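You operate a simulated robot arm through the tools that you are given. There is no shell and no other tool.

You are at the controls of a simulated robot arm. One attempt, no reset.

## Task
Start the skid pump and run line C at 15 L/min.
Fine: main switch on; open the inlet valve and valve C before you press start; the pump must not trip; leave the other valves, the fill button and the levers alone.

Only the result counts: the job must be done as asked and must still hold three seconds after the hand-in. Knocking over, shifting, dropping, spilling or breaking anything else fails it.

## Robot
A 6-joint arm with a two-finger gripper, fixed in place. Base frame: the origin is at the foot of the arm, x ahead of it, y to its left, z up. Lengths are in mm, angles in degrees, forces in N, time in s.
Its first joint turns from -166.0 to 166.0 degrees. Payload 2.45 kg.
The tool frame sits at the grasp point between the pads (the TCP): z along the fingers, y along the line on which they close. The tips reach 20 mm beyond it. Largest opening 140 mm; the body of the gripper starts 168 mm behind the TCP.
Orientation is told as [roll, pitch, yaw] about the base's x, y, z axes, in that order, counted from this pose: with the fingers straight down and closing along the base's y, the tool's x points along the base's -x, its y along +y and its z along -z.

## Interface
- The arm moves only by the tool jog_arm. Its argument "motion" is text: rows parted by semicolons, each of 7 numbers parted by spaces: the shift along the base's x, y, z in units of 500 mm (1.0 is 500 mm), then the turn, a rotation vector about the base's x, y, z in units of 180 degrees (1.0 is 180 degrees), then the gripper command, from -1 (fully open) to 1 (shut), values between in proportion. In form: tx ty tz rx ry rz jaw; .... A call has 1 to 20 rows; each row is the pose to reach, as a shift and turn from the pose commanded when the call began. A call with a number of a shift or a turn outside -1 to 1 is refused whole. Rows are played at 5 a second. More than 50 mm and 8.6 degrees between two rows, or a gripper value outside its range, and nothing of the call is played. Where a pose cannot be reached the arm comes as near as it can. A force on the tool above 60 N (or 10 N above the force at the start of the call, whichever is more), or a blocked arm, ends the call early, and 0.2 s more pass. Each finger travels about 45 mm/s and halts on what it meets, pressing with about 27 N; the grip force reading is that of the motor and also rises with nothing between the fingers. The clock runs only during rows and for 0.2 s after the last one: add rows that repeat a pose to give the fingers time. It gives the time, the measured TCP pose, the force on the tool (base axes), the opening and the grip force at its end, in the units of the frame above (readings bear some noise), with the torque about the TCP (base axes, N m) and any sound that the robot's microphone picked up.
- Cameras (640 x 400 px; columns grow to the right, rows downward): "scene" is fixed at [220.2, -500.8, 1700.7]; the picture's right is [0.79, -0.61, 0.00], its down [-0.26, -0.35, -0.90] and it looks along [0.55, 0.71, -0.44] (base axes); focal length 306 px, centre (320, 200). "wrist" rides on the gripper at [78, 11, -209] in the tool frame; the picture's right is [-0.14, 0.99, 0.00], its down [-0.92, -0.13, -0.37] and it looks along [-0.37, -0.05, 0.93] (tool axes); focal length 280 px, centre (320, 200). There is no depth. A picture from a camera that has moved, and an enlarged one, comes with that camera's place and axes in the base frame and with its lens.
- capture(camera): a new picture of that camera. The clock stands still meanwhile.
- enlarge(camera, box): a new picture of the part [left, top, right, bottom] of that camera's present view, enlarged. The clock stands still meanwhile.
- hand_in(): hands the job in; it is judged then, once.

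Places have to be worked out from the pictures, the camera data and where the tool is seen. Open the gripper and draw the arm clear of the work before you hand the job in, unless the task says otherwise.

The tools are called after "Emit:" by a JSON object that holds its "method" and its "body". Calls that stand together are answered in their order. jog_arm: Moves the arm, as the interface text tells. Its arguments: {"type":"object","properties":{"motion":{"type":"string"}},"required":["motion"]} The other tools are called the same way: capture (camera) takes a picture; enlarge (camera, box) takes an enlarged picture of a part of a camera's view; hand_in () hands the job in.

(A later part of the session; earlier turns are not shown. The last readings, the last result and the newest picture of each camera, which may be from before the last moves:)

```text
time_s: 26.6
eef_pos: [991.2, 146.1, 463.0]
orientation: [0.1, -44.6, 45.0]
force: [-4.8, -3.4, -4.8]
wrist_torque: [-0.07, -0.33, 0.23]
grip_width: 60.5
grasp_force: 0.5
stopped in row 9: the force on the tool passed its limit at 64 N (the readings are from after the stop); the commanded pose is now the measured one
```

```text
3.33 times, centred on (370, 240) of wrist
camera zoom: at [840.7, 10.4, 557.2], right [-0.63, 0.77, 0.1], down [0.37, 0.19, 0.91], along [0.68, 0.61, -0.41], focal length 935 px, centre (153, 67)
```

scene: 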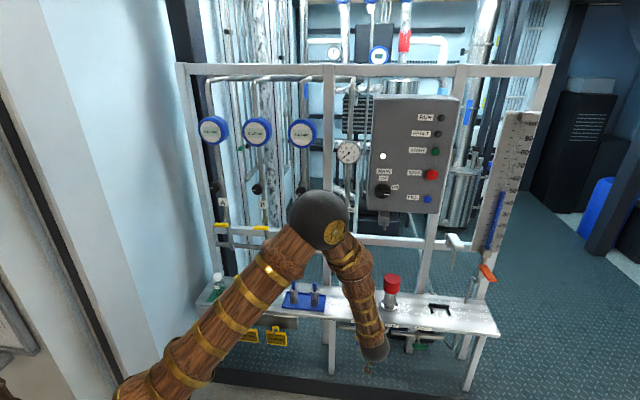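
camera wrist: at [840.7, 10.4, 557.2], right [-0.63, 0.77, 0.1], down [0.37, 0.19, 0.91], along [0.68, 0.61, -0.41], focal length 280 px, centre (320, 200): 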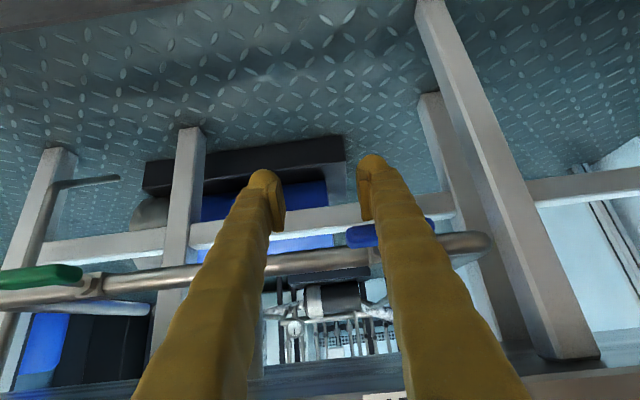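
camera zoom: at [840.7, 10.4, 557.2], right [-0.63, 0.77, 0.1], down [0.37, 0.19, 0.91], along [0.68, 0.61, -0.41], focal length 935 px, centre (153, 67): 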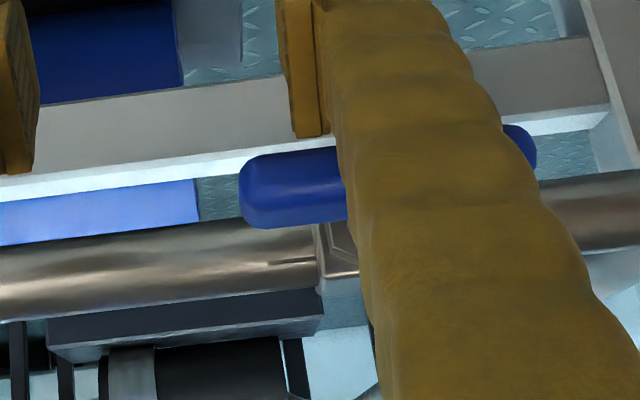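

The call ended on the valve's hard stop (64 N): the blue handle now lies along the pipe, so the inlet is open. I drop the finger slightly, back out from under the bench and swing up-left toward line C.

Emit:
{"method": "jog_arm", "body": {"motion": "0 0 -.03 0 0 0 .143; -.0566 -.0566 -.03 0 0 0 .143; -.113 -.113 -.03 0 0 0 .143; -.16 -.16 .03 0 0 0 .143; -.16 -.16 .12 0 0 0 .143; -.16 -.16 .21 0 0 0 .143; -.2067 -.1133 .27 0 0 0 .143; -.2534 -.0666 .33 0 0 0 .143; -.3001 -.0199 .39 0 0 0 .143; -.3468 .0268 .45 0 0 0 .143; -.3935 .0735 .51 0 0 0 .143; -.4402 .1202 .57 0 0 0 .143; -.4869 .1669 .63 0 0 0 .143; -.5336 .2136 .69 0 0 0 .143; -.58 .26 .75 0 0 0 .143; -.58 .26 .75 0 0 0 .143"}}

Emit:
{"method": "capture", "body": {"camera": "wrist"}}

Emit:
{"method": "enlarge", "body": {"camera": "scene", "box": [330, 310, 450, 370]}}

Emit:
{"method": "capture", "body": {"camera": "scene"}}

```text
time_s: 30.0
eef_pos: [701.5, 274.7, 838.4]
orientation: [0.1, -44.6, 45.0]
force: [0.0, 0.4, -1.1]
wrist_torque: [0.01, 0.0, -0.02]
grip_width: 59.9
grasp_force: 0.0
```

```text
taken
camera wrist: at [551.1, 139.0, 932.8], right [-0.63, 0.77, 0.1], down [0.37, 0.19, 0.91], along [0.68, 0.61, -0.41], focal length 280 px, centre (320, 200)
```

wrist: 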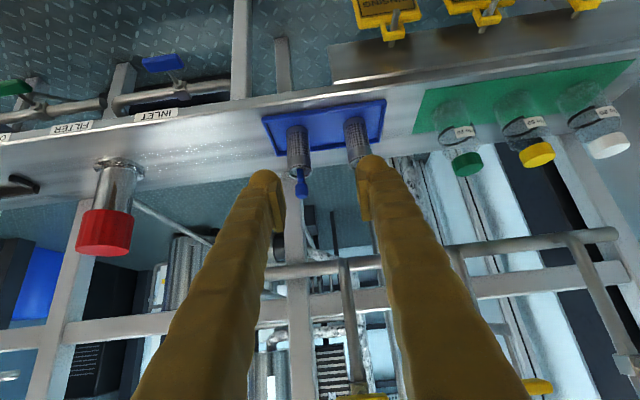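

```text
5.33 times, centred on (390, 340) of scene
camera zoom: at [220.2, -500.8, 1700.7], right [0.79, -0.61, 0.0], down [-0.26, -0.35, -0.9], along [0.55, 0.71, -0.44], focal length 1630 px, centre (-53, -547)
```

zoom: 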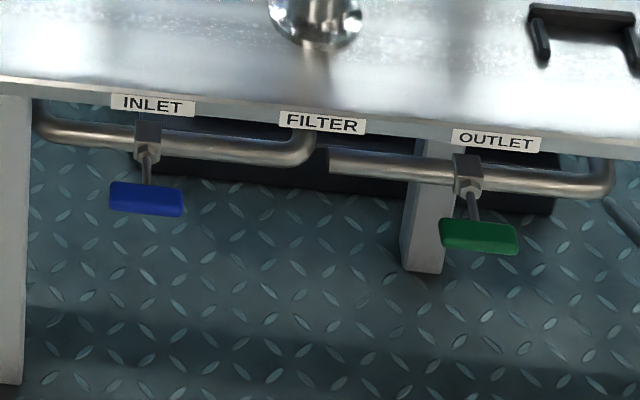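

```text
taken
```

scene: 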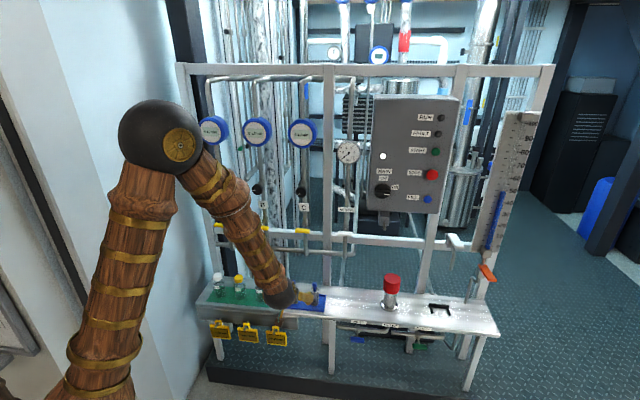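

The inlet handle now matches the open outlet handle. Next is the yellow C handle (est. n≈880, u≈293, z≈1020): I level the tool and roll it 90° so the fingers close vertically, standing about 110 mm off.

Emit:
{"method": "jog_arm", "body": {"motion": ".0084 .0105 .0303 .0394 .0162 -.0164 .143; .0167 .021 .0607 .0788 .0323 -.0329 .143; .0251 .0315 .091 .1182 .0485 -.0493 .143; .0335 .042 .1213 .1575 .0646 -.0657 .143; .0418 .0525 .1517 .1969 .0808 -.0821 .143; .0502 .063 .182 .2363 .0969 -.0986 .143; .0586 .0734 .2123 .2757 .1131 -.115 .143; .0669 .0839 .2427 .3151 .1292 -.1314 .143; .0753 .0944 .273 .3545 .1454 -.1478 .143; .0837 .1049 .3033 .3938 .1615 -.1643 .143; .092 .1154 .3337 .4332 .1777 -.1807 .143; .1004 .1259 .364 .4726 .1938 -.1971 .143; .1004 .1259 .364 .4726 .1938 -.1971 .143"}}

Emit:
{"method": "capture", "body": {"camera": "wrist"}}

Emit:
{"method": "capture", "body": {"camera": "scene"}}

```text
time_s: 32.8
eef_pos: [750.5, 338.7, 1020.8]
orientation: [90.2, 0.1, -45.1]
force: [-0.2, 0.1, 0.0]
wrist_torque: [-0.04, 0.03, 0.01]
grip_width: 60.1
grasp_force: 0.0
```

```text
taken
camera wrist: at [547.9, 246.9, 1031.9], right [0.1, -0.1, 0.99], down [0.39, -0.91, -0.13], along [0.92, 0.4, -0.05], focal length 280 px, centre (320, 200)
```

wrist: 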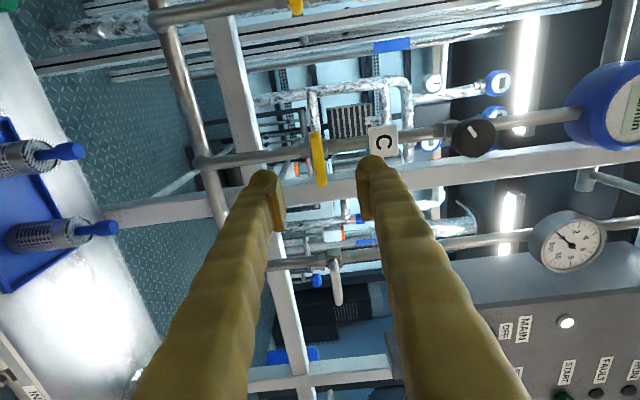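

```text
taken
```

scene: 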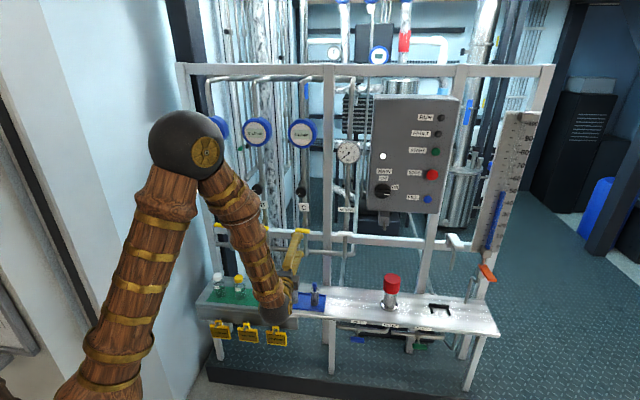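

The yellow C handle is in view just beyond the fingers. I zoom both cameras on it to fix its centre.

Emit:
{"method": "enlarge", "body": {"camera": "wrist", "box": [240, 100, 400, 220]}}

Emit:
{"method": "enlarge", "body": {"camera": "scene", "box": [270, 200, 350, 260]}}

```text
3.33 times, centred on (320, 160) of wrist
camera zoom: at [547.9, 246.9, 1031.9], right [0.1, -0.1, 0.99], down [0.39, -0.91, -0.13], along [0.92, 0.4, -0.05], focal length 935 px, centre (320, 333)
```

zoom: 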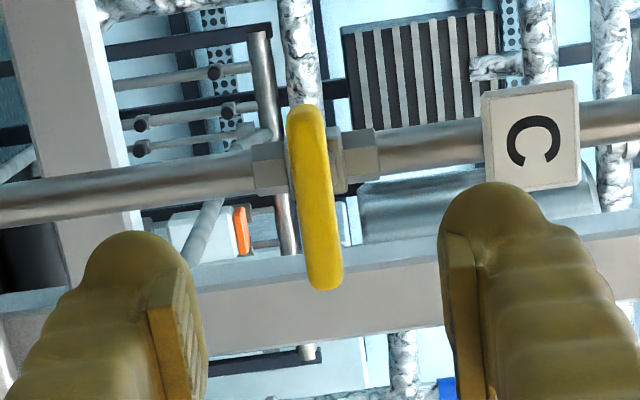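

```text
6.67 times, centred on (310, 230) of scene
camera zoom: at [220.2, -500.8, 1700.7], right [0.79, -0.61, 0.0], down [-0.26, -0.35, -0.9], along [0.55, 0.71, -0.44], focal length 2037 px, centre (387, 0)
```

zoom: 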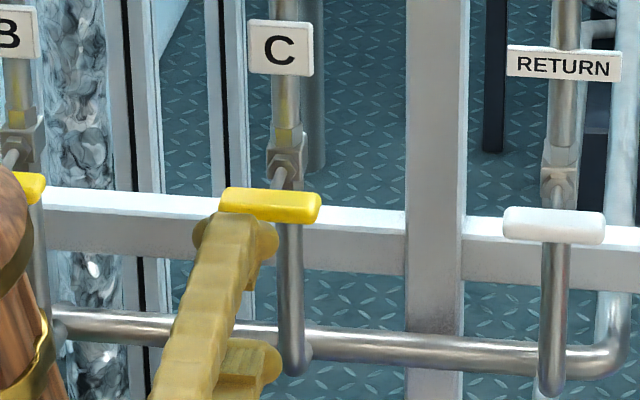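

The handle centre comes out at n≈888, u≈292, z≈1020, which lines up with the tool. I advance straight in 115 mm with the fingers straddling it, then look.

Emit:
{"method": "jog_arm", "body": {"motion": ".04 .04 0 0 0 0 .143; .08 .08 0 0 0 0 .143; .12 .12 0 0 0 0 .143; .145 .145 0 0 0 0 .143; .1626 .1626 0 0 0 0 .143; .1626 .1626 0 0 0 0 .143"}}

Emit:
{"method": "enlarge", "body": {"camera": "wrist", "box": [220, 100, 420, 240]}}

Emit:
{"method": "enlarge", "body": {"camera": "scene", "box": [270, 200, 350, 260]}}

```text
time_s: 34.2
eef_pos: [832.1, 421.9, 1021.0]
orientation: [90.1, 0.0, -45.1]
force: [0.0, 0.0, -0.6]
wrist_torque: [-0.03, -0.01, -0.02]
grip_width: 59.9
grasp_force: 0.1
```

```text
2.86 times, centred on (320, 170) of wrist
camera zoom: at [629.3, 328.4, 1031.7], right [0.1, -0.1, 0.99], down [0.39, -0.91, -0.13], along [0.92, 0.4, -0.05], focal length 801 px, centre (320, 286)
```

zoom: 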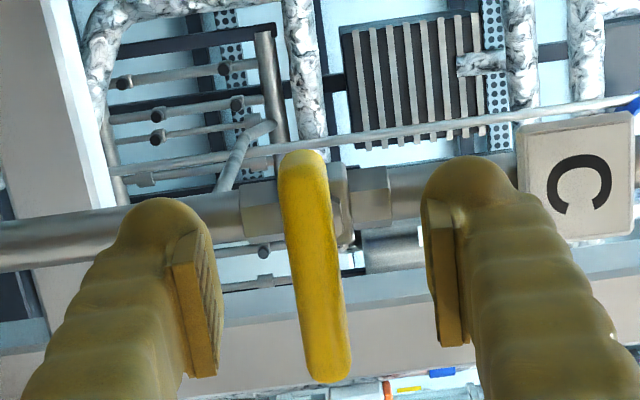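

```text
6.67 times, centred on (310, 230) of scene
camera zoom: at [220.2, -500.8, 1700.7], right [0.79, -0.61, 0.0], down [-0.26, -0.35, -0.9], along [0.55, 0.71, -0.44], focal length 2037 px, centre (387, 0)
```

zoom: 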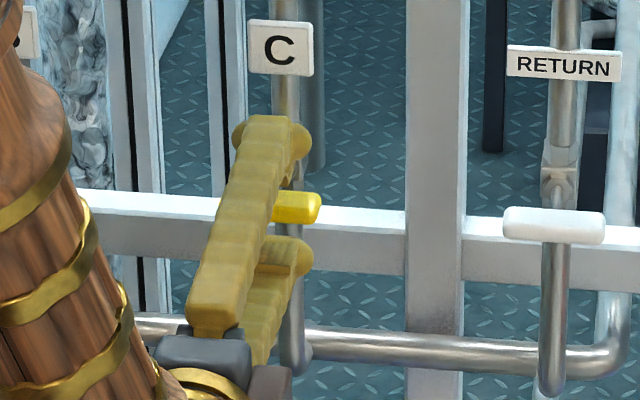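

The handle sits centred between the fingers. I close on it.

Emit:
{"method": "jog_arm", "body": {"motion": "0 0 0 0 0 0 .5; 0 0 0 0 0 0 .8; 0 0 0 0 0 0 1; 0 0 0 0 0 0 1; 0 0 0 0 0 0 1"}}

Emit:
{"method": "enlarge", "body": {"camera": "wrist", "box": [220, 100, 420, 240]}}

```text
time_s: 35.4
eef_pos: [831.4, 421.1, 1019.0]
orientation: [90.1, -0.1, -45.0]
force: [2.5, 2.1, -12.2]
wrist_torque: [-0.07, 0.08, -0.03]
grip_width: 12.2
grasp_force: 38.9
```

```text
2.86 times, centred on (320, 170) of wrist
camera zoom: at [629.2, 328.3, 1031.0], right [0.1, -0.1, 0.99], down [0.39, -0.91, -0.13], along [0.92, 0.4, -0.05], focal length 801 px, centre (320, 286)
```

zoom: 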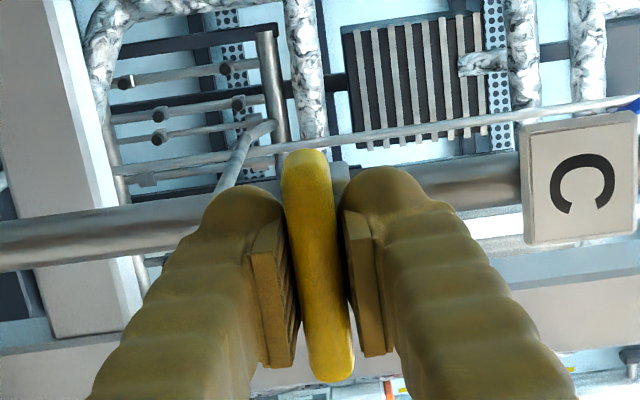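

Gripped at 12 mm. I turn it counter-clockwise (about -n) 90° in small steps.

Emit:
{"method": "jog_arm", "body": {"motion": "0 0 -.0008 -.0295 -.0295 0 1; 0 0 -.0008 -.0589 -.0589 0 1; 0 0 -.0008 -.0884 -.0884 0 1; 0 0 -.0008 -.1178 -.1178 0 1; 0 0 -.0008 -.1473 -.1473 0 1; 0 0 -.0008 -.1768 -.1768 0 1; 0 0 -.0008 -.2062 -.2062 0 1; 0 0 -.0008 -.2357 -.2357 0 1; 0 0 -.0008 -.2652 -.2652 0 1; 0 0 -.0008 -.2946 -.2946 0 1; 0 0 -.0008 -.3241 -.3241 0 1; 0 0 -.0008 -.3536 -.3536 0 1; 0 0 -.0008 -.3536 -.3536 0 1"}}

Emit:
{"method": "capture", "body": {"camera": "wrist"}}

Emit:
{"method": "enlarge", "body": {"camera": "scene", "box": [270, 200, 350, 260]}}

```text
time_s: 38.2
eef_pos: [832.9, 422.3, 1021.6]
orientation: [-122.4, -89.9, 167.6]
force: [-47.6, 21.1, 16.3]
wrist_torque: [0.25, -0.12, 0.53]
grip_width: 11.9
grasp_force: 38.2
```

```text
taken
camera wrist: at [677.4, 281.0, 943.3], right [-0.7, 0.7, 0.14], down [-0.17, -0.35, 0.92], along [0.69, 0.62, 0.37], focal length 280 px, centre (320, 200)
```

wrist: 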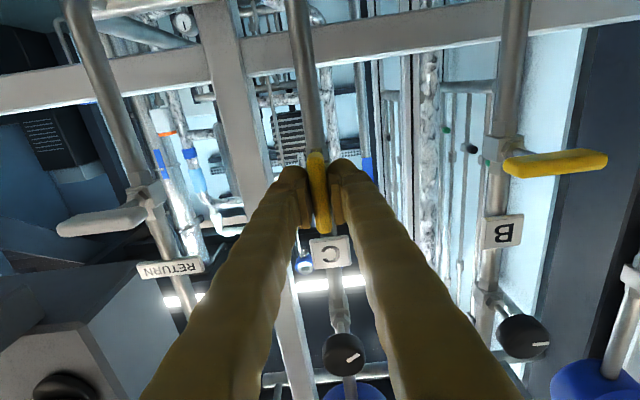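

```text
6.67 times, centred on (310, 230) of scene
camera zoom: at [220.2, -500.8, 1700.7], right [0.79, -0.61, 0.0], down [-0.26, -0.35, -0.9], along [0.55, 0.71, -0.44], focal length 2037 px, centre (387, 0)
```

zoom: 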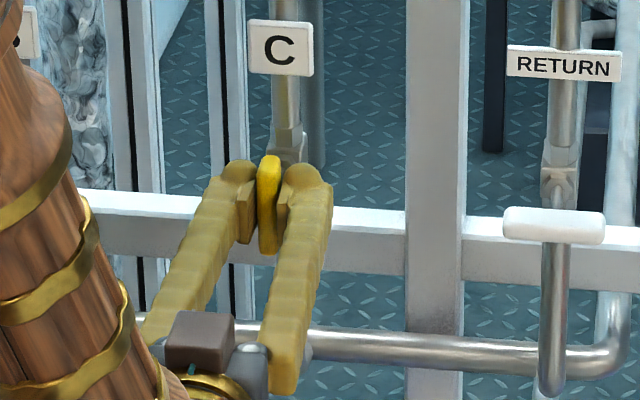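

The C handle is now vertical, in line with its pipe. I release and back out.

Emit:
{"method": "jog_arm", "body": {"motion": "0 0 0 0 0 0 .7; 0 0 0 0 0 0 .4; 0 0 0 0 0 0 .3; -.03 -.03 0 0 0 0 .3; -.07 -.07 0 0 0 0 .3; -.12 -.12 0 0 0 0 .3; -.165 -.165 0 0 0 0 .3; -.165 -.165 0 0 0 0 .3"}}

Emit:
{"method": "enlarge", "body": {"camera": "scene", "box": [270, 200, 350, 260]}}

Emit:
{"method": "capture", "body": {"camera": "wrist"}}

```text
time_s: 40.0
eef_pos: [751.0, 337.6, 1020.9]
orientation: [72.5, -89.7, -27.3]
force: [0.9, -0.2, -0.2]
wrist_torque: [0.04, -0.02, 0.01]
grip_width: 48.9
grasp_force: 0.1
```

```text
6.67 times, centred on (310, 230) of scene
camera zoom: at [220.2, -500.8, 1700.7], right [0.79, -0.61, 0.0], down [-0.26, -0.35, -0.9], along [0.55, 0.71, -0.44], focal length 2037 px, centre (387, 0)
```

zoom: 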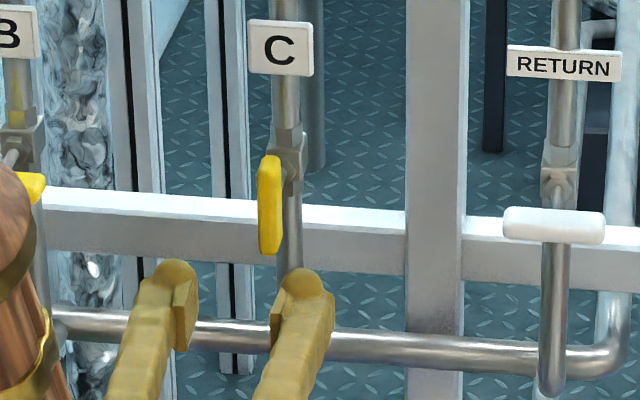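

```text
taken
camera wrist: at [595.5, 197.6, 943.5], right [-0.7, 0.7, 0.14], down [-0.16, -0.35, 0.92], along [0.69, 0.62, 0.36], focal length 280 px, centre (320, 200)
```

wrist: 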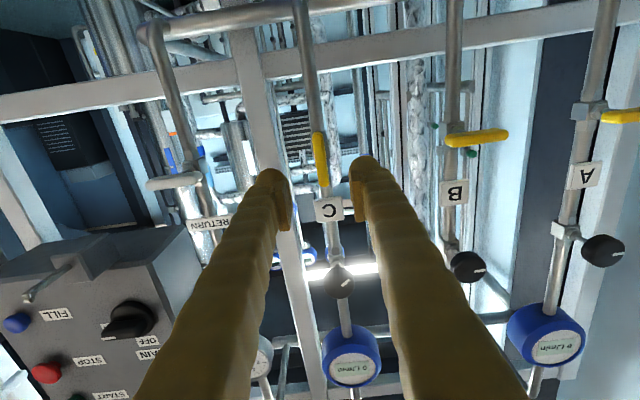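

Valve C is open. Now I raise the level tool in front of the C regulating knob (≈ u 291, z 1199) for a frontal look at its pointer.

Emit:
{"method": "jog_arm", "body": {"motion": "-.01 -.01 .08 0 0 0 0; -.02 -.02 .16 0 0 0 0; -.02 -.02 .24 0 0 0 0; -.02 -.02 .32 0 0 0 0; -.02 -.02 .356 0 0 0 0; -.02 -.02 .356 0 0 0 0"}}

Emit:
{"method": "capture", "body": {"camera": "wrist"}}

Emit:
{"method": "enlarge", "body": {"camera": "wrist", "box": [260, 100, 400, 220]}}

Emit:
{"method": "enlarge", "body": {"camera": "scene", "box": [285, 170, 325, 210]}}

```text
time_s: 41.4
eef_pos: [739.3, 327.6, 1199.0]
orientation: [-156.1, -89.9, -158.9]
force: [-0.1, -0.3, 0.0]
wrist_torque: [-0.03, 0.04, -0.04]
grip_width: 69.9
grasp_force: 0.0
```

```text
taken
camera wrist: at [584.6, 186.7, 1120.3], right [-0.7, 0.7, 0.14], down [-0.17, -0.35, 0.92], along [0.69, 0.62, 0.37], focal length 280 px, centre (320, 200)
```

wrist: 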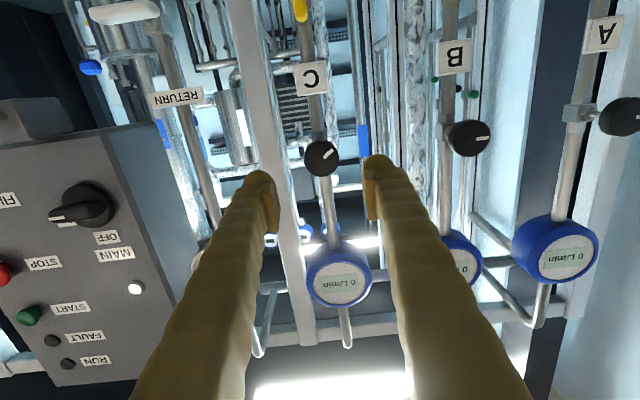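

```text
3.33 times, centred on (330, 160) of wrist
camera zoom: at [584.6, 186.7, 1120.3], right [-0.7, 0.7, 0.14], down [-0.17, -0.35, 0.92], along [0.69, 0.62, 0.37], focal length 935 px, centre (287, 333)
```

zoom: 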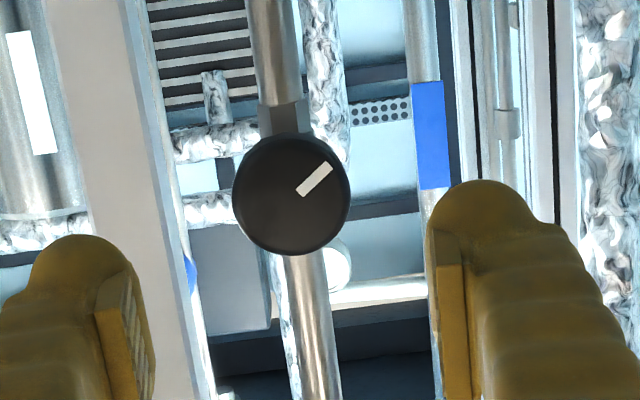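

```text
10.00 times, centred on (305, 190) of scene
camera zoom: at [220.2, -500.8, 1700.7], right [0.79, -0.61, 0.0], down [-0.26, -0.35, -0.9], along [0.55, 0.71, -0.44], focal length 3055 px, centre (470, 300)
```

zoom: 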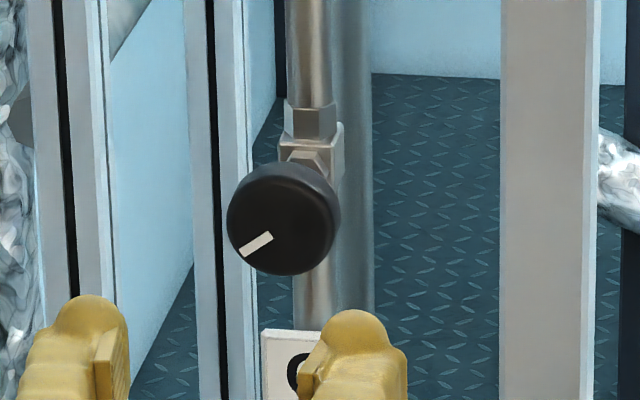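

The knob pointer sits at about 8 o'clock (~-123° from top); the knob face is at n≈888, u≈291, z≈1201, Ø≈42 mm. So the pump isn't dead-headed at start, I'll pre-set it toward mid-range: I move in to straddle the knob.

Emit:
{"method": "jog_arm", "body": {"motion": ".04 .04 .004 0 0 0 0; .09 .09 .004 0 0 0 0; .13 .13 .004 0 0 0 0; .16 .16 .004 0 0 0 0; .1838 .1838 .004 0 0 0 0; .1838 .1838 .004 0 0 0 0"}}

Emit:
{"method": "enlarge", "body": {"camera": "wrist", "box": [240, 100, 400, 240]}}

Emit:
{"method": "enlarge", "body": {"camera": "scene", "box": [275, 165, 335, 215]}}

```text
time_s: 42.8
eef_pos: [832.9, 420.1, 1198.6]
orientation: [-172.7, -90.0, -142.2]
force: [-0.6, 1.2, -1.3]
wrist_torque: [0.04, 0.0, -0.01]
grip_width: 69.9
grasp_force: 0.1
```

```text
2.86 times, centred on (320, 170) of wrist
camera zoom: at [677.6, 279.5, 1121.5], right [-0.7, 0.7, 0.14], down [-0.17, -0.35, 0.92], along [0.69, 0.62, 0.37], focal length 801 px, centre (320, 286)
```

zoom: 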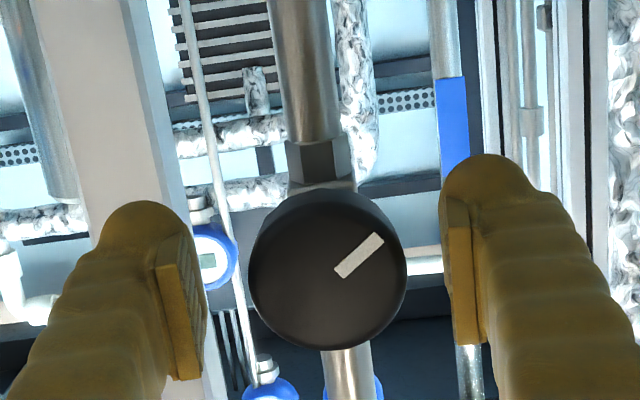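

```text
8.00 times, centred on (305, 190) of scene
camera zoom: at [220.2, -500.8, 1700.7], right [0.79, -0.61, 0.0], down [-0.26, -0.35, -0.9], along [0.55, 0.71, -0.44], focal length 2444 px, centre (440, 280)
```

zoom: 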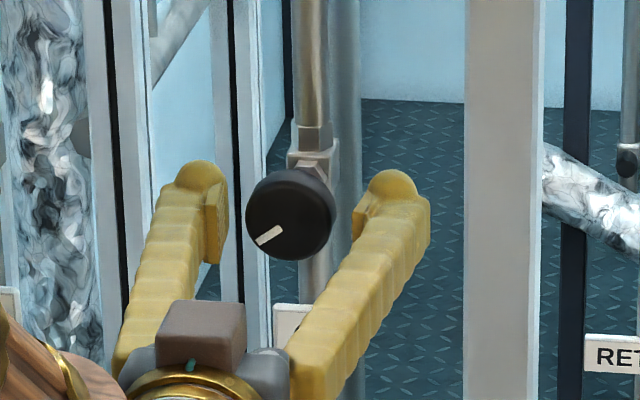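

The knob is between the fingers; its axis is about 3 mm above and 1 mm left of the tool axis, so I correct that and close on it.

Emit:
{"method": "jog_arm", "body": {"motion": "-.0016 .0016 .007 0 0 0 0; -.0016 .0016 .007 0 0 0 .3; -.0016 .0016 .007 0 0 0 .6; -.0016 .0016 .007 0 0 0 1; -.0016 .0016 .007 0 0 0 1; -.0016 .0016 .007 0 0 0 1"}}

Emit:
{"method": "enlarge", "body": {"camera": "wrist", "box": [240, 100, 400, 240]}}

```text
time_s: 44.2
eef_pos: [830.7, 420.0, 1203.0]
orientation: [-140.0, -89.8, -174.8]
force: [-14.5, 10.9, 0.4]
wrist_torque: [0.05, 0.06, 0.22]
grip_width: 42.5
grasp_force: 45.1
```

```text
2.86 times, centred on (320, 170) of wrist
camera zoom: at [675.4, 279.7, 1125.4], right [-0.7, 0.7, 0.14], down [-0.17, -0.35, 0.92], along [0.69, 0.62, 0.37], focal length 801 px, centre (320, 286)
```

zoom: 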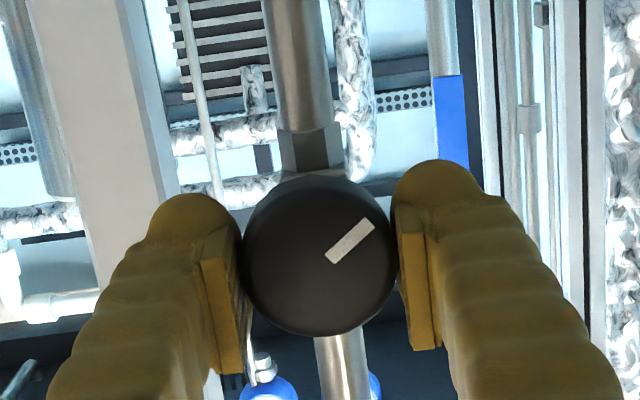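

Gripped at 42.5 mm. I turn it clockwise 45° first and watch whether the knob follows.

Emit:
{"method": "jog_arm", "body": {"motion": "-.0008 .0008 0 .0295 .0295 0 1; -.0008 .0008 0 .0589 .0589 0 1; -.0008 .0008 0 .0884 .0884 0 1; -.0008 .0008 0 .1178 .1178 0 1; -.0008 .0008 0 .1473 .1473 0 1; -.0008 .0008 0 .1768 .1768 0 1; -.0008 .0008 0 .1768 .1768 0 1"}}

Emit:
{"method": "enlarge", "body": {"camera": "wrist", "box": [240, 100, 400, 240]}}

Emit:
{"method": "enlarge", "body": {"camera": "scene", "box": [275, 165, 335, 215]}}

```text
time_s: 45.8
eef_pos: [832.0, 419.0, 1202.0]
orientation: [90.0, -44.7, -45.1]
force: [40.9, -28.4, -22.4]
wrist_torque: [-0.59, -0.39, -0.63]
grip_width: 42.7
grasp_force: 45.3
```

```text
2.86 times, centred on (320, 170) of wrist
camera zoom: at [640.5, 316.7, 1155.6], right [-0.42, 0.43, 0.8], down [0.26, -0.79, 0.56], along [0.87, 0.45, 0.22], focal length 801 px, centre (320, 286)
```

zoom: 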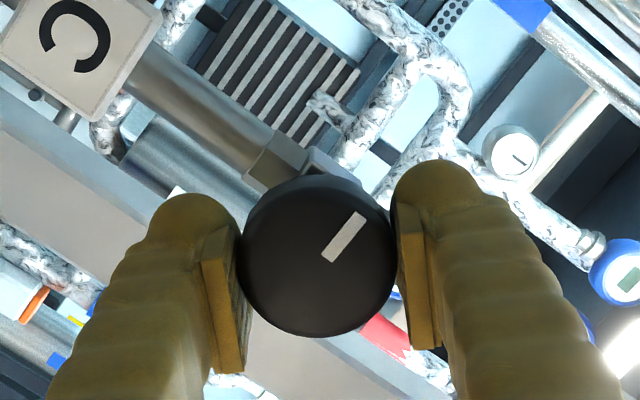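

```text
8.00 times, centred on (305, 190) of scene
camera zoom: at [220.2, -500.8, 1700.7], right [0.79, -0.61, 0.0], down [-0.26, -0.35, -0.9], along [0.55, 0.71, -0.44], focal length 2444 px, centre (440, 280)
```

zoom: 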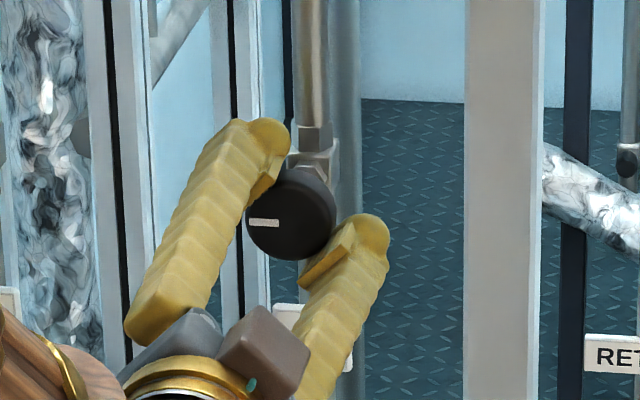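

The knob follows but slipped by about 14° (it turned ~31°), with ~50 N side load showing the knob axis is ~2 mm lower than my tool axis. I correct that and turn another 45°.

Emit:
{"method": "jog_arm", "body": {"motion": ".0006 -.0006 -.004 0 0 0 1; .0006 -.0006 -.004 .0295 .0295 0 1; .0006 -.0006 -.004 .0589 .0589 0 1; .0006 -.0006 -.004 .0884 .0884 0 1; .0006 -.0006 -.004 .1178 .1178 0 1; .0006 -.0006 -.004 .1473 .1473 0 1; .0006 -.0006 -.004 .1768 .1768 0 1; .0006 -.0006 -.004 .1768 .1768 0 1"}}

Emit:
{"method": "enlarge", "body": {"camera": "wrist", "box": [240, 100, 400, 240]}}

Emit:
{"method": "enlarge", "body": {"camera": "scene", "box": [275, 165, 335, 215]}}

```text
time_s: 47.6
eef_pos: [831.2, 421.5, 1201.1]
orientation: [89.9, 0.1, -45.0]
force: [3.9, -5.6, -39.0]
wrist_torque: [-0.61, -0.09, 0.01]
grip_width: 42.5
grasp_force: 44.9
```

```text
2.86 times, centred on (320, 170) of wrist
camera zoom: at [628.0, 328.9, 1211.5], right [0.1, -0.1, 0.99], down [0.39, -0.91, -0.13], along [0.92, 0.4, -0.05], focal length 801 px, centre (320, 286)
```

zoom: 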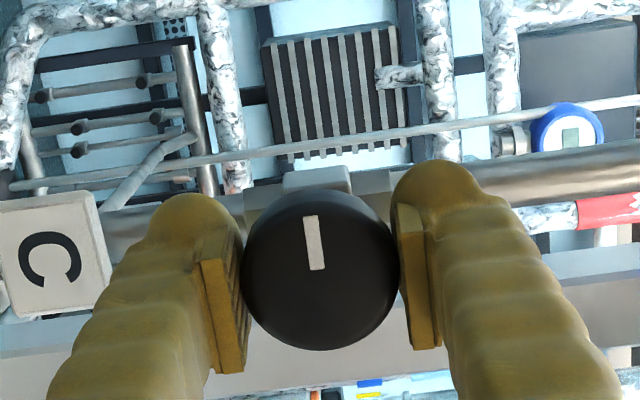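

```text
8.00 times, centred on (305, 190) of scene
camera zoom: at [220.2, -500.8, 1700.7], right [0.79, -0.61, 0.0], down [-0.26, -0.35, -0.9], along [0.55, 0.71, -0.44], focal length 2444 px, centre (440, 280)
```

zoom: 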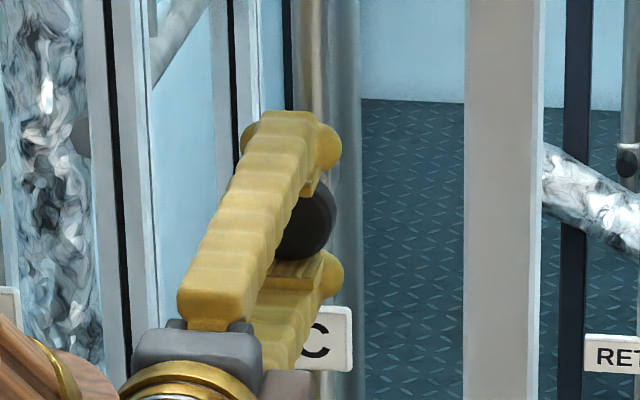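

The pointer stopped at exactly 9 o'clock, like A and B: that is the clockwise (closed) end stop, so counter-clockwise opens. I turn it back counter-clockwise 90° from the stop to a moderately open position.

Emit:
{"method": "jog_arm", "body": {"motion": "0 0 -.002 -.0295 -.0295 0 1; 0 0 -.002 -.0589 -.0589 0 1; 0 0 -.002 -.0884 -.0884 0 1; 0 0 -.002 -.1178 -.1178 0 1; 0 0 -.002 -.1473 -.1473 0 1; 0 0 -.002 -.1768 -.1768 0 1; 0 0 -.002 -.2062 -.2062 0 1; 0 0 -.002 -.2357 -.2357 0 1; 0 0 -.002 -.2652 -.2652 0 1; 0 0 -.002 -.2946 -.2946 0 1; 0 0 -.002 -.3241 -.3241 0 1; 0 0 -.002 -.3536 -.3536 0 1; 0 0 -.002 -.3536 -.3536 0 1"}}

Emit:
{"method": "enlarge", "body": {"camera": "wrist", "box": [240, 100, 400, 240]}}

Emit:
{"method": "enlarge", "body": {"camera": "scene", "box": [275, 165, 335, 215]}}

```text
time_s: 50.4
eef_pos: [831.6, 422.6, 1203.2]
orientation: [-139.9, -89.8, -174.9]
force: [1.0, 13.2, 10.4]
wrist_torque: [0.12, -0.07, 0.07]
grip_width: 42.7
grasp_force: 45.8
```

```text
2.86 times, centred on (320, 170) of wrist
camera zoom: at [676.5, 280.7, 1124.1], right [-0.7, 0.7, 0.14], down [-0.17, -0.35, 0.92], along [0.69, 0.62, 0.37], focal length 801 px, centre (320, 286)
```

zoom: 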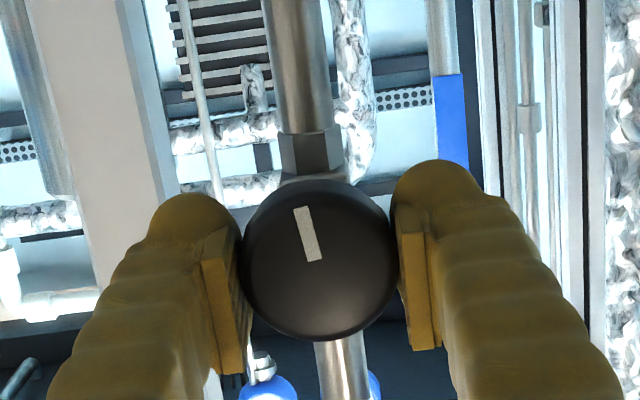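

```text
8.00 times, centred on (305, 190) of scene
camera zoom: at [220.2, -500.8, 1700.7], right [0.79, -0.61, 0.0], down [-0.26, -0.35, -0.9], along [0.55, 0.71, -0.44], focal length 2444 px, centre (440, 280)
```

zoom: 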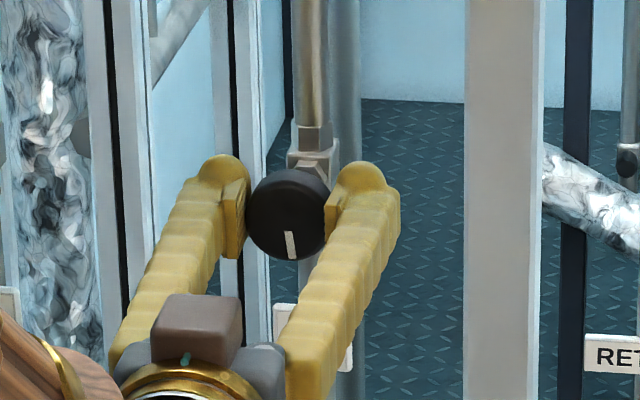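

The knob now points to 6 o'clock, ~90° open, with no slip. I release it and back straight out.

Emit:
{"method": "jog_arm", "body": {"motion": "0 0 0 0 0 0 .3; 0 0 0 0 0 0 0; 0 0 0 0 0 0 0; -.04 -.04 0 0 0 0 0; -.09 -.09 0 0 0 0 0; -.15 -.15 0 0 0 0 0; -.208 -.208 0 0 0 0 0; -.208 -.208 0 0 0 0 0"}}

Emit:
{"method": "enlarge", "body": {"camera": "scene", "box": [275, 165, 335, 215]}}

Emit:
{"method": "enlarge", "body": {"camera": "scene", "box": [365, 95, 465, 215]}}

```text
time_s: 52.2
eef_pos: [725.8, 315.7, 1198.2]
orientation: [-147.0, -90.0, -167.8]
force: [0.3, 0.1, -0.2]
wrist_torque: [-0.01, -0.02, 0.01]
grip_width: 69.8
grasp_force: 0.0
```

```text
8.00 times, centred on (305, 190) of scene
camera zoom: at [220.2, -500.8, 1700.7], right [0.79, -0.61, 0.0], down [-0.26, -0.35, -0.9], along [0.55, 0.71, -0.44], focal length 2444 px, centre (440, 280)
```

zoom: 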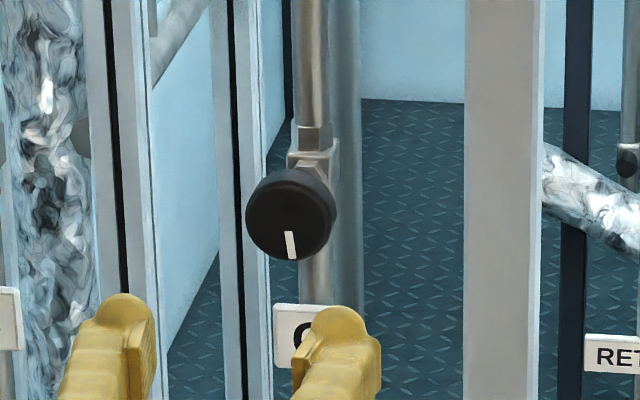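

```text
3.33 times, centred on (415, 155) of scene
camera zoom: at [220.2, -500.8, 1700.7], right [0.79, -0.61, 0.0], down [-0.26, -0.35, -0.9], along [0.55, 0.71, -0.44], focal length 1018 px, centre (3, 350)
```

zoom: 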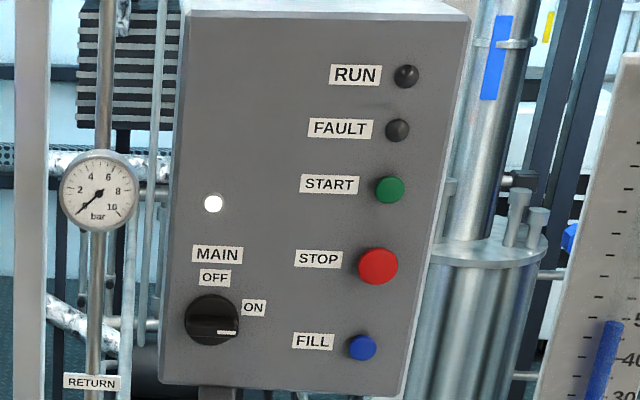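

Everything is set: main ON (lamp lit), inlet and C valve open, C knob partly open. I close the gripper and move across to stand off in front of the START button.

Emit:
{"method": "jog_arm", "body": {"motion": ".0578 -.0569 .0313 0 0 0 0; .1157 -.1138 .0627 0 0 0 .3; .1735 -.1708 .094 0 0 0 .6; .2313 -.2277 .1253 0 0 0 1; .2892 -.2846 .1567 0 0 0 1; .347 -.3415 .188 0 0 0 1; .4048 -.3984 .2193 0 0 0 1; .4627 -.4553 .2507 0 0 0 1; .5205 -.5123 .282 0 0 0 1; .5783 -.5692 .3133 0 0 0 1; .6362 -.6261 .3447 0 0 0 1; .694 -.683 .376 0 0 0 1; .694 -.683 .376 0 0 0 1"}}

Emit:
{"method": "capture", "body": {"camera": "wrist"}}

Emit:
{"method": "enlarge", "body": {"camera": "scene", "box": [365, 95, 465, 215]}}

```text
time_s: 55.0
eef_pos: [1074.7, -22.0, 1386.1]
orientation: [176.7, -90.1, -131.5]
force: [-0.3, -0.2, -0.9]
wrist_torque: [0.01, 0.0, -0.03]
grip_width: 0.0
grasp_force: 27.0
```

```text
taken
camera wrist: at [919.0, -163.1, 1309.2], right [-0.7, 0.7, 0.14], down [-0.17, -0.35, 0.92], along [0.69, 0.62, 0.37], focal length 280 px, centre (320, 200)
```

wrist: 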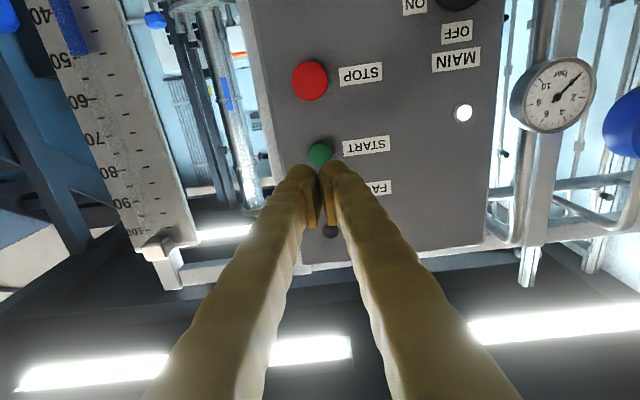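

```text
3.33 times, centred on (415, 155) of scene
camera zoom: at [220.2, -500.8, 1700.7], right [0.79, -0.61, 0.0], down [-0.26, -0.35, -0.9], along [0.55, 0.71, -0.44], focal length 1018 px, centre (3, 350)
```

zoom: 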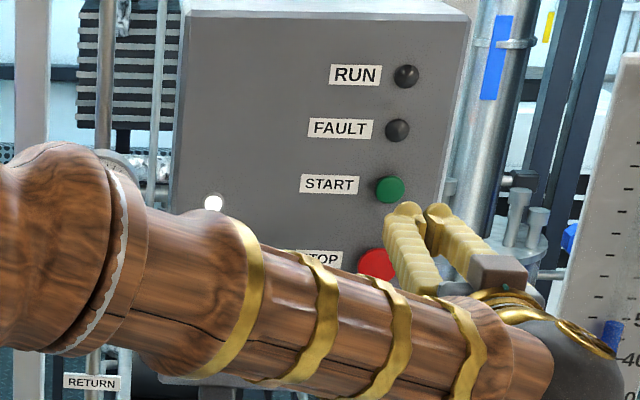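

The tool axis is lined up with START (u≈776, z≈1386). I advance to just short of the button.

Emit:
{"method": "jog_arm", "body": {"motion": ".045 .045 0 0 0 0 1; .09 .09 0 0 0 0 1; .125 .125 0 0 0 0 1; .15 .15 0 0 0 0 1; .16 .16 0 0 0 0 1; .16 .16 0 0 0 0 1"}}

Emit:
{"method": "enlarge", "body": {"camera": "scene", "box": [405, 120, 465, 180]}}

Emit:
{"method": "enlarge", "body": {"camera": "wrist", "box": [260, 120, 380, 220]}}

```text
time_s: 56.4
eef_pos: [1156.1, 56.9, 1388.2]
orientation: [-142.4, -89.8, -172.5]
force: [-0.8, 0.4, 0.6]
wrist_torque: [0.01, 0.03, 0.02]
grip_width: 0.1
grasp_force: 27.1
```

```text
6.67 times, centred on (435, 150) of scene
camera zoom: at [220.2, -500.8, 1700.7], right [0.79, -0.61, 0.0], down [-0.26, -0.35, -0.9], along [0.55, 0.71, -0.44], focal length 2037 px, centre (-447, 533)
```

zoom: 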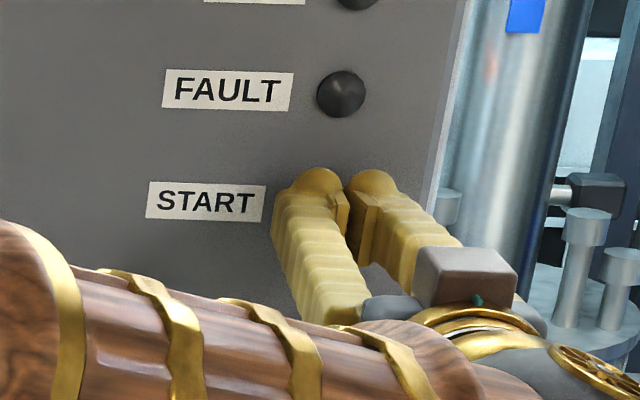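

```text
4.00 times, centred on (320, 170) of wrist
camera zoom: at [1000.4, -84.1, 1310.2], right [-0.7, 0.7, 0.14], down [-0.17, -0.35, 0.92], along [0.69, 0.62, 0.37], focal length 1122 px, centre (320, 320)
```

zoom: 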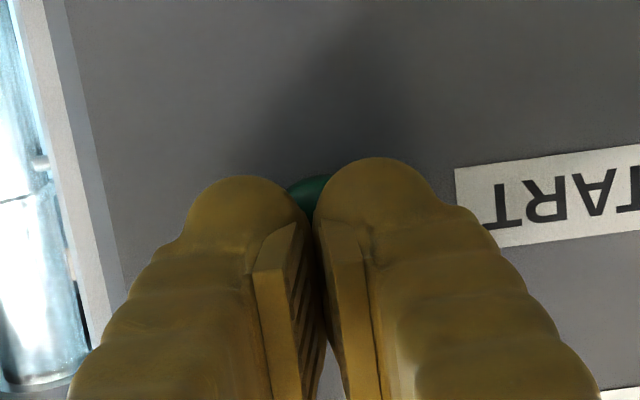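

The tips are ~8 mm short of the button face. I press in 2 mm steps; the force limit guards the end of travel.

Emit:
{"method": "jog_arm", "body": {"motion": ".0042 .0042 -.002 0 0 0 1; .0071 .0071 -.003 0 0 0 1; .0099 .0099 -.003 0 0 0 1; .0127 .0127 -.003 0 0 0 1; .0156 .0156 -.003 0 0 0 1; .0184 .0184 -.003 0 0 0 1"}}

Emit:
{"method": "enlarge", "body": {"camera": "scene", "box": [365, 95, 465, 215]}}

```text
time_s: 57.8
eef_pos: [1163.0, 63.3, 1387.3]
orientation: [-138.9, -90.0, -176.1]
force: [-24.5, -16.3, -7.3]
wrist_torque: [-0.17, 0.11, 0.09]
grip_width: 6.1
grasp_force: 29.4
heard: click
```

```text
3.33 times, centred on (415, 155) of scene
camera zoom: at [220.2, -500.8, 1700.7], right [0.79, -0.61, 0.0], down [-0.26, -0.35, -0.9], along [0.55, 0.71, -0.44], focal length 1018 px, centre (3, 350)
```

zoom: 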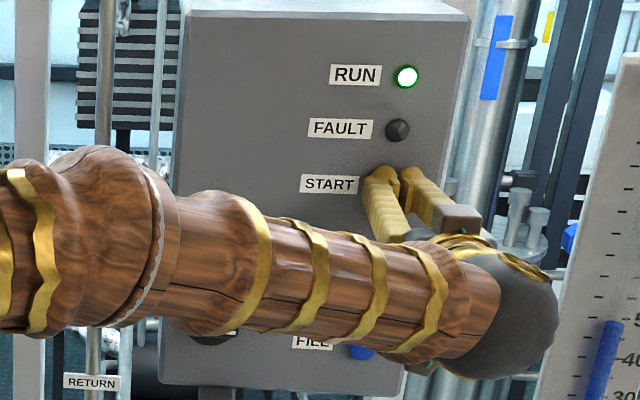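

A click and the green RUN lamp is lit. I back off the button straight away and check the C flow meter and the pressure gauge.

Emit:
{"method": "jog_arm", "body": {"motion": "-.03 -.03 0 0 0 0 1; -.08 -.08 0 0 0 0 1; -.14 -.14 0 0 0 0 1; -.18 -.18 0 0 0 0 1"}}

Emit:
{"method": "enlarge", "body": {"camera": "scene", "box": [195, 105, 375, 205]}}

Emit:
{"method": "enlarge", "body": {"camera": "scene", "box": [285, 115, 325, 150]}}

Emit:
{"method": "enlarge", "body": {"camera": "scene", "box": [365, 95, 545, 255]}}

```text
time_s: 58.8
eef_pos: [1072.8, -26.0, 1387.2]
orientation: [168.3, -90.0, -123.1]
force: [0.6, 0.3, -0.6]
wrist_torque: [0.0, 0.01, 0.01]
grip_width: 0.0
grasp_force: 29.2
```

```text
3.56 times, centred on (285, 155) of scene
camera zoom: at [220.2, -500.8, 1700.7], right [0.79, -0.61, 0.0], down [-0.26, -0.35, -0.9], along [0.55, 0.71, -0.44], focal length 1086 px, centre (444, 360)
```

zoom: 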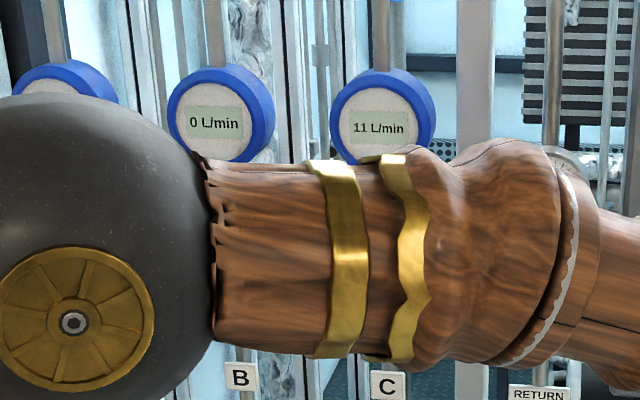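

```text
11.43 times, centred on (305, 132) of scene
camera zoom: at [220.2, -500.8, 1700.7], right [0.79, -0.61, 0.0], down [-0.26, -0.35, -0.9], along [0.55, 0.71, -0.44], focal length 3492 px, centre (491, 971)
```

zoom: 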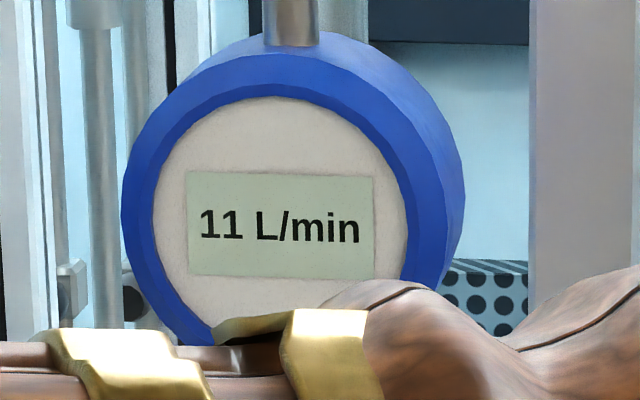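

```text
2.50 times, centred on (455, 175) of scene
camera zoom: at [220.2, -500.8, 1700.7], right [0.79, -0.61, 0.0], down [-0.26, -0.35, -0.9], along [0.55, 0.71, -0.44], focal length 764 px, centre (-18, 262)
```

zoom: 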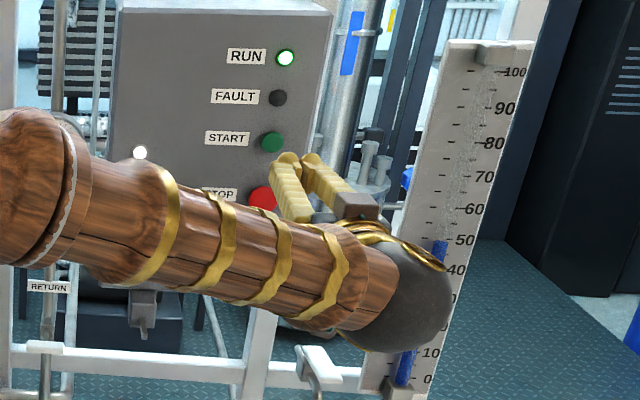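

RUN is lit, no fault, and line C reads 11 L/min with the knob ~90° open, so it needs roughly 30° more. I go back to the C knob, pre-rolled by 45° so I can turn either way.

Emit:
{"method": "jog_arm", "body": {"motion": "-.0574 .0574 -.0308 .0147 .0147 0 1; -.1147 .1147 -.0616 .0295 .0295 0 1; -.1721 .1721 -.0924 .0442 .0442 0 .6; -.2294 .2294 -.1233 .0589 .0589 0 .3; -.2868 .2868 -.1541 .0737 .0737 0 0; -.3442 .3442 -.1849 .0884 .0884 0 0; -.4015 .4015 -.2157 .1031 .1031 0 0; -.4589 .4589 -.2465 .1179 .1179 0 0; -.5162 .5162 -.2774 .1326 .1326 0 0; -.5736 .5736 -.3082 .1473 .1473 0 0; -.6309 .6309 -.339 .1621 .1621 0 0; -.6883 .6883 -.3698 .1768 .1768 0 0; -.6883 .6883 -.3698 .1768 .1768 0 0"}}

Emit:
{"method": "capture", "body": {"camera": "wrist"}}

Emit:
{"method": "enlarge", "body": {"camera": "scene", "box": [285, 115, 365, 210]}}

Emit:
{"method": "enlarge", "body": {"camera": "scene", "box": [365, 95, 545, 255]}}

```text
time_s: 61.6
eef_pos: [730.0, 318.4, 1202.7]
orientation: [90.3, -45.0, -45.1]
force: [-0.5, 0.2, -0.5]
wrist_torque: [-0.01, 0.0, 0.01]
grip_width: 70.1
grasp_force: 0.0
```

```text
taken
camera wrist: at [537.3, 214.0, 1154.9], right [-0.43, 0.42, 0.8], down [0.26, -0.79, 0.56], along [0.86, 0.45, 0.22], focal length 280 px, centre (320, 200)
```

wrist: 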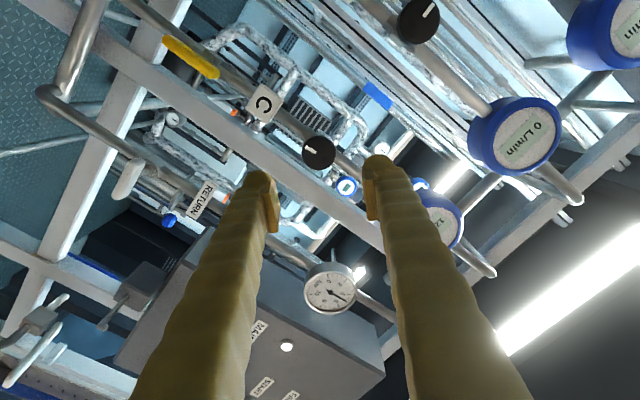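

```text
4.21 times, centred on (325, 162) of scene
camera zoom: at [220.2, -500.8, 1700.7], right [0.79, -0.61, 0.0], down [-0.26, -0.35, -0.9], along [0.55, 0.71, -0.44], focal length 1286 px, centre (299, 358)
```

zoom: 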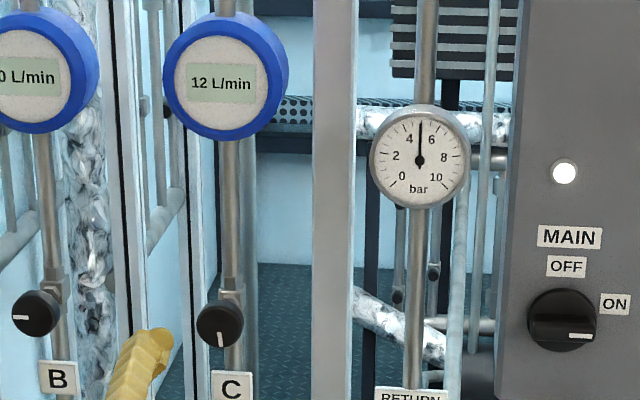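

```text
2.50 times, centred on (455, 175) of scene
camera zoom: at [220.2, -500.8, 1700.7], right [0.79, -0.61, 0.0], down [-0.26, -0.35, -0.9], along [0.55, 0.71, -0.44], focal length 764 px, centre (-18, 262)
```

zoom: 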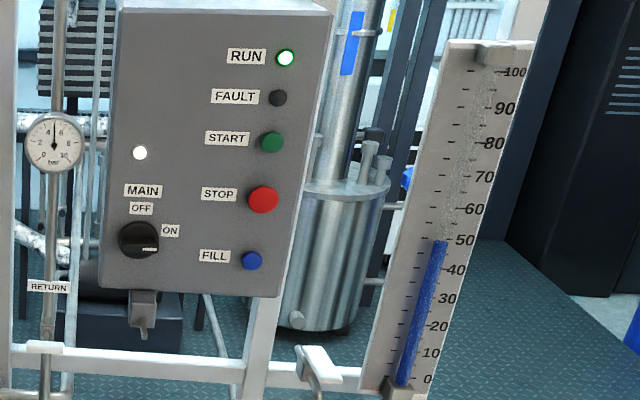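

Line C reads 12 L/min at 5 bar, no fault, level steady near 48. I move in over the knob again and close on it.

Emit:
{"method": "jog_arm", "body": {"motion": ".05 .0505 0 0 0 0 0; .1 .101 0 0 0 0 0; .15 .1515 0 0 0 0 0; .18 .1818 0 0 0 0 0; .2022 .2042 0 0 0 0 0; .2022 .2042 0 0 0 0 .3; .2022 .2042 0 0 0 0 .7; .2022 .2042 0 0 0 0 1; .2022 .2042 0 0 0 0 1"}}

Emit:
{"method": "enlarge", "body": {"camera": "wrist", "box": [240, 100, 400, 240]}}

Emit:
{"method": "enlarge", "body": {"camera": "scene", "box": [285, 115, 365, 210]}}

```text
time_s: 63.6
eef_pos: [829.9, 420.9, 1201.5]
orientation: [90.1, -45.0, -44.9]
force: [2.4, 7.8, 1.5]
wrist_torque: [0.01, -0.02, 0.02]
grip_width: 42.8
grasp_force: 44.9
```

```text
2.86 times, centred on (320, 170) of wrist
camera zoom: at [638.4, 316.8, 1152.4], right [-0.43, 0.42, 0.8], down [0.26, -0.79, 0.56], along [0.86, 0.45, 0.22], focal length 801 px, centre (320, 286)
```

zoom: 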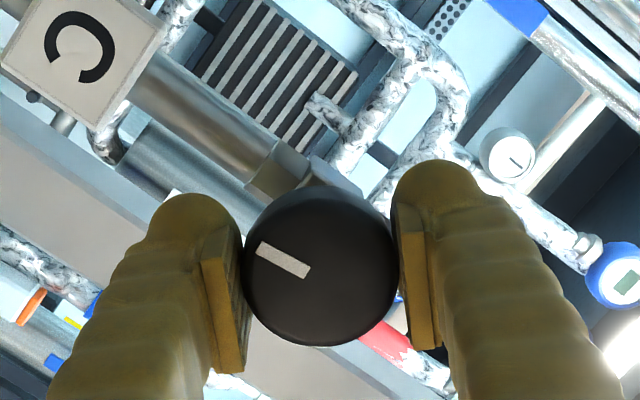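

```text
4.21 times, centred on (325, 162) of scene
camera zoom: at [220.2, -500.8, 1700.7], right [0.79, -0.61, 0.0], down [-0.26, -0.35, -0.9], along [0.55, 0.71, -0.44], focal length 1286 px, centre (299, 358)
```

zoom: 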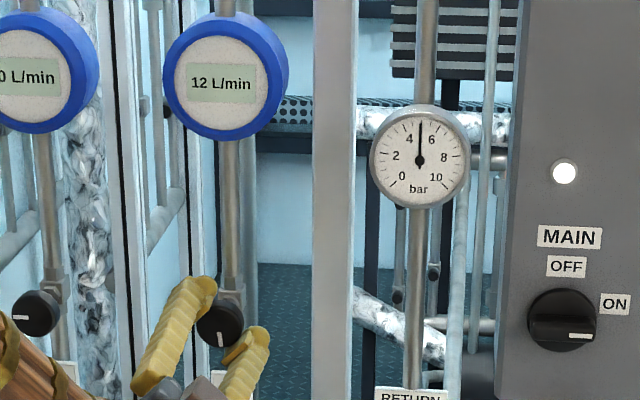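

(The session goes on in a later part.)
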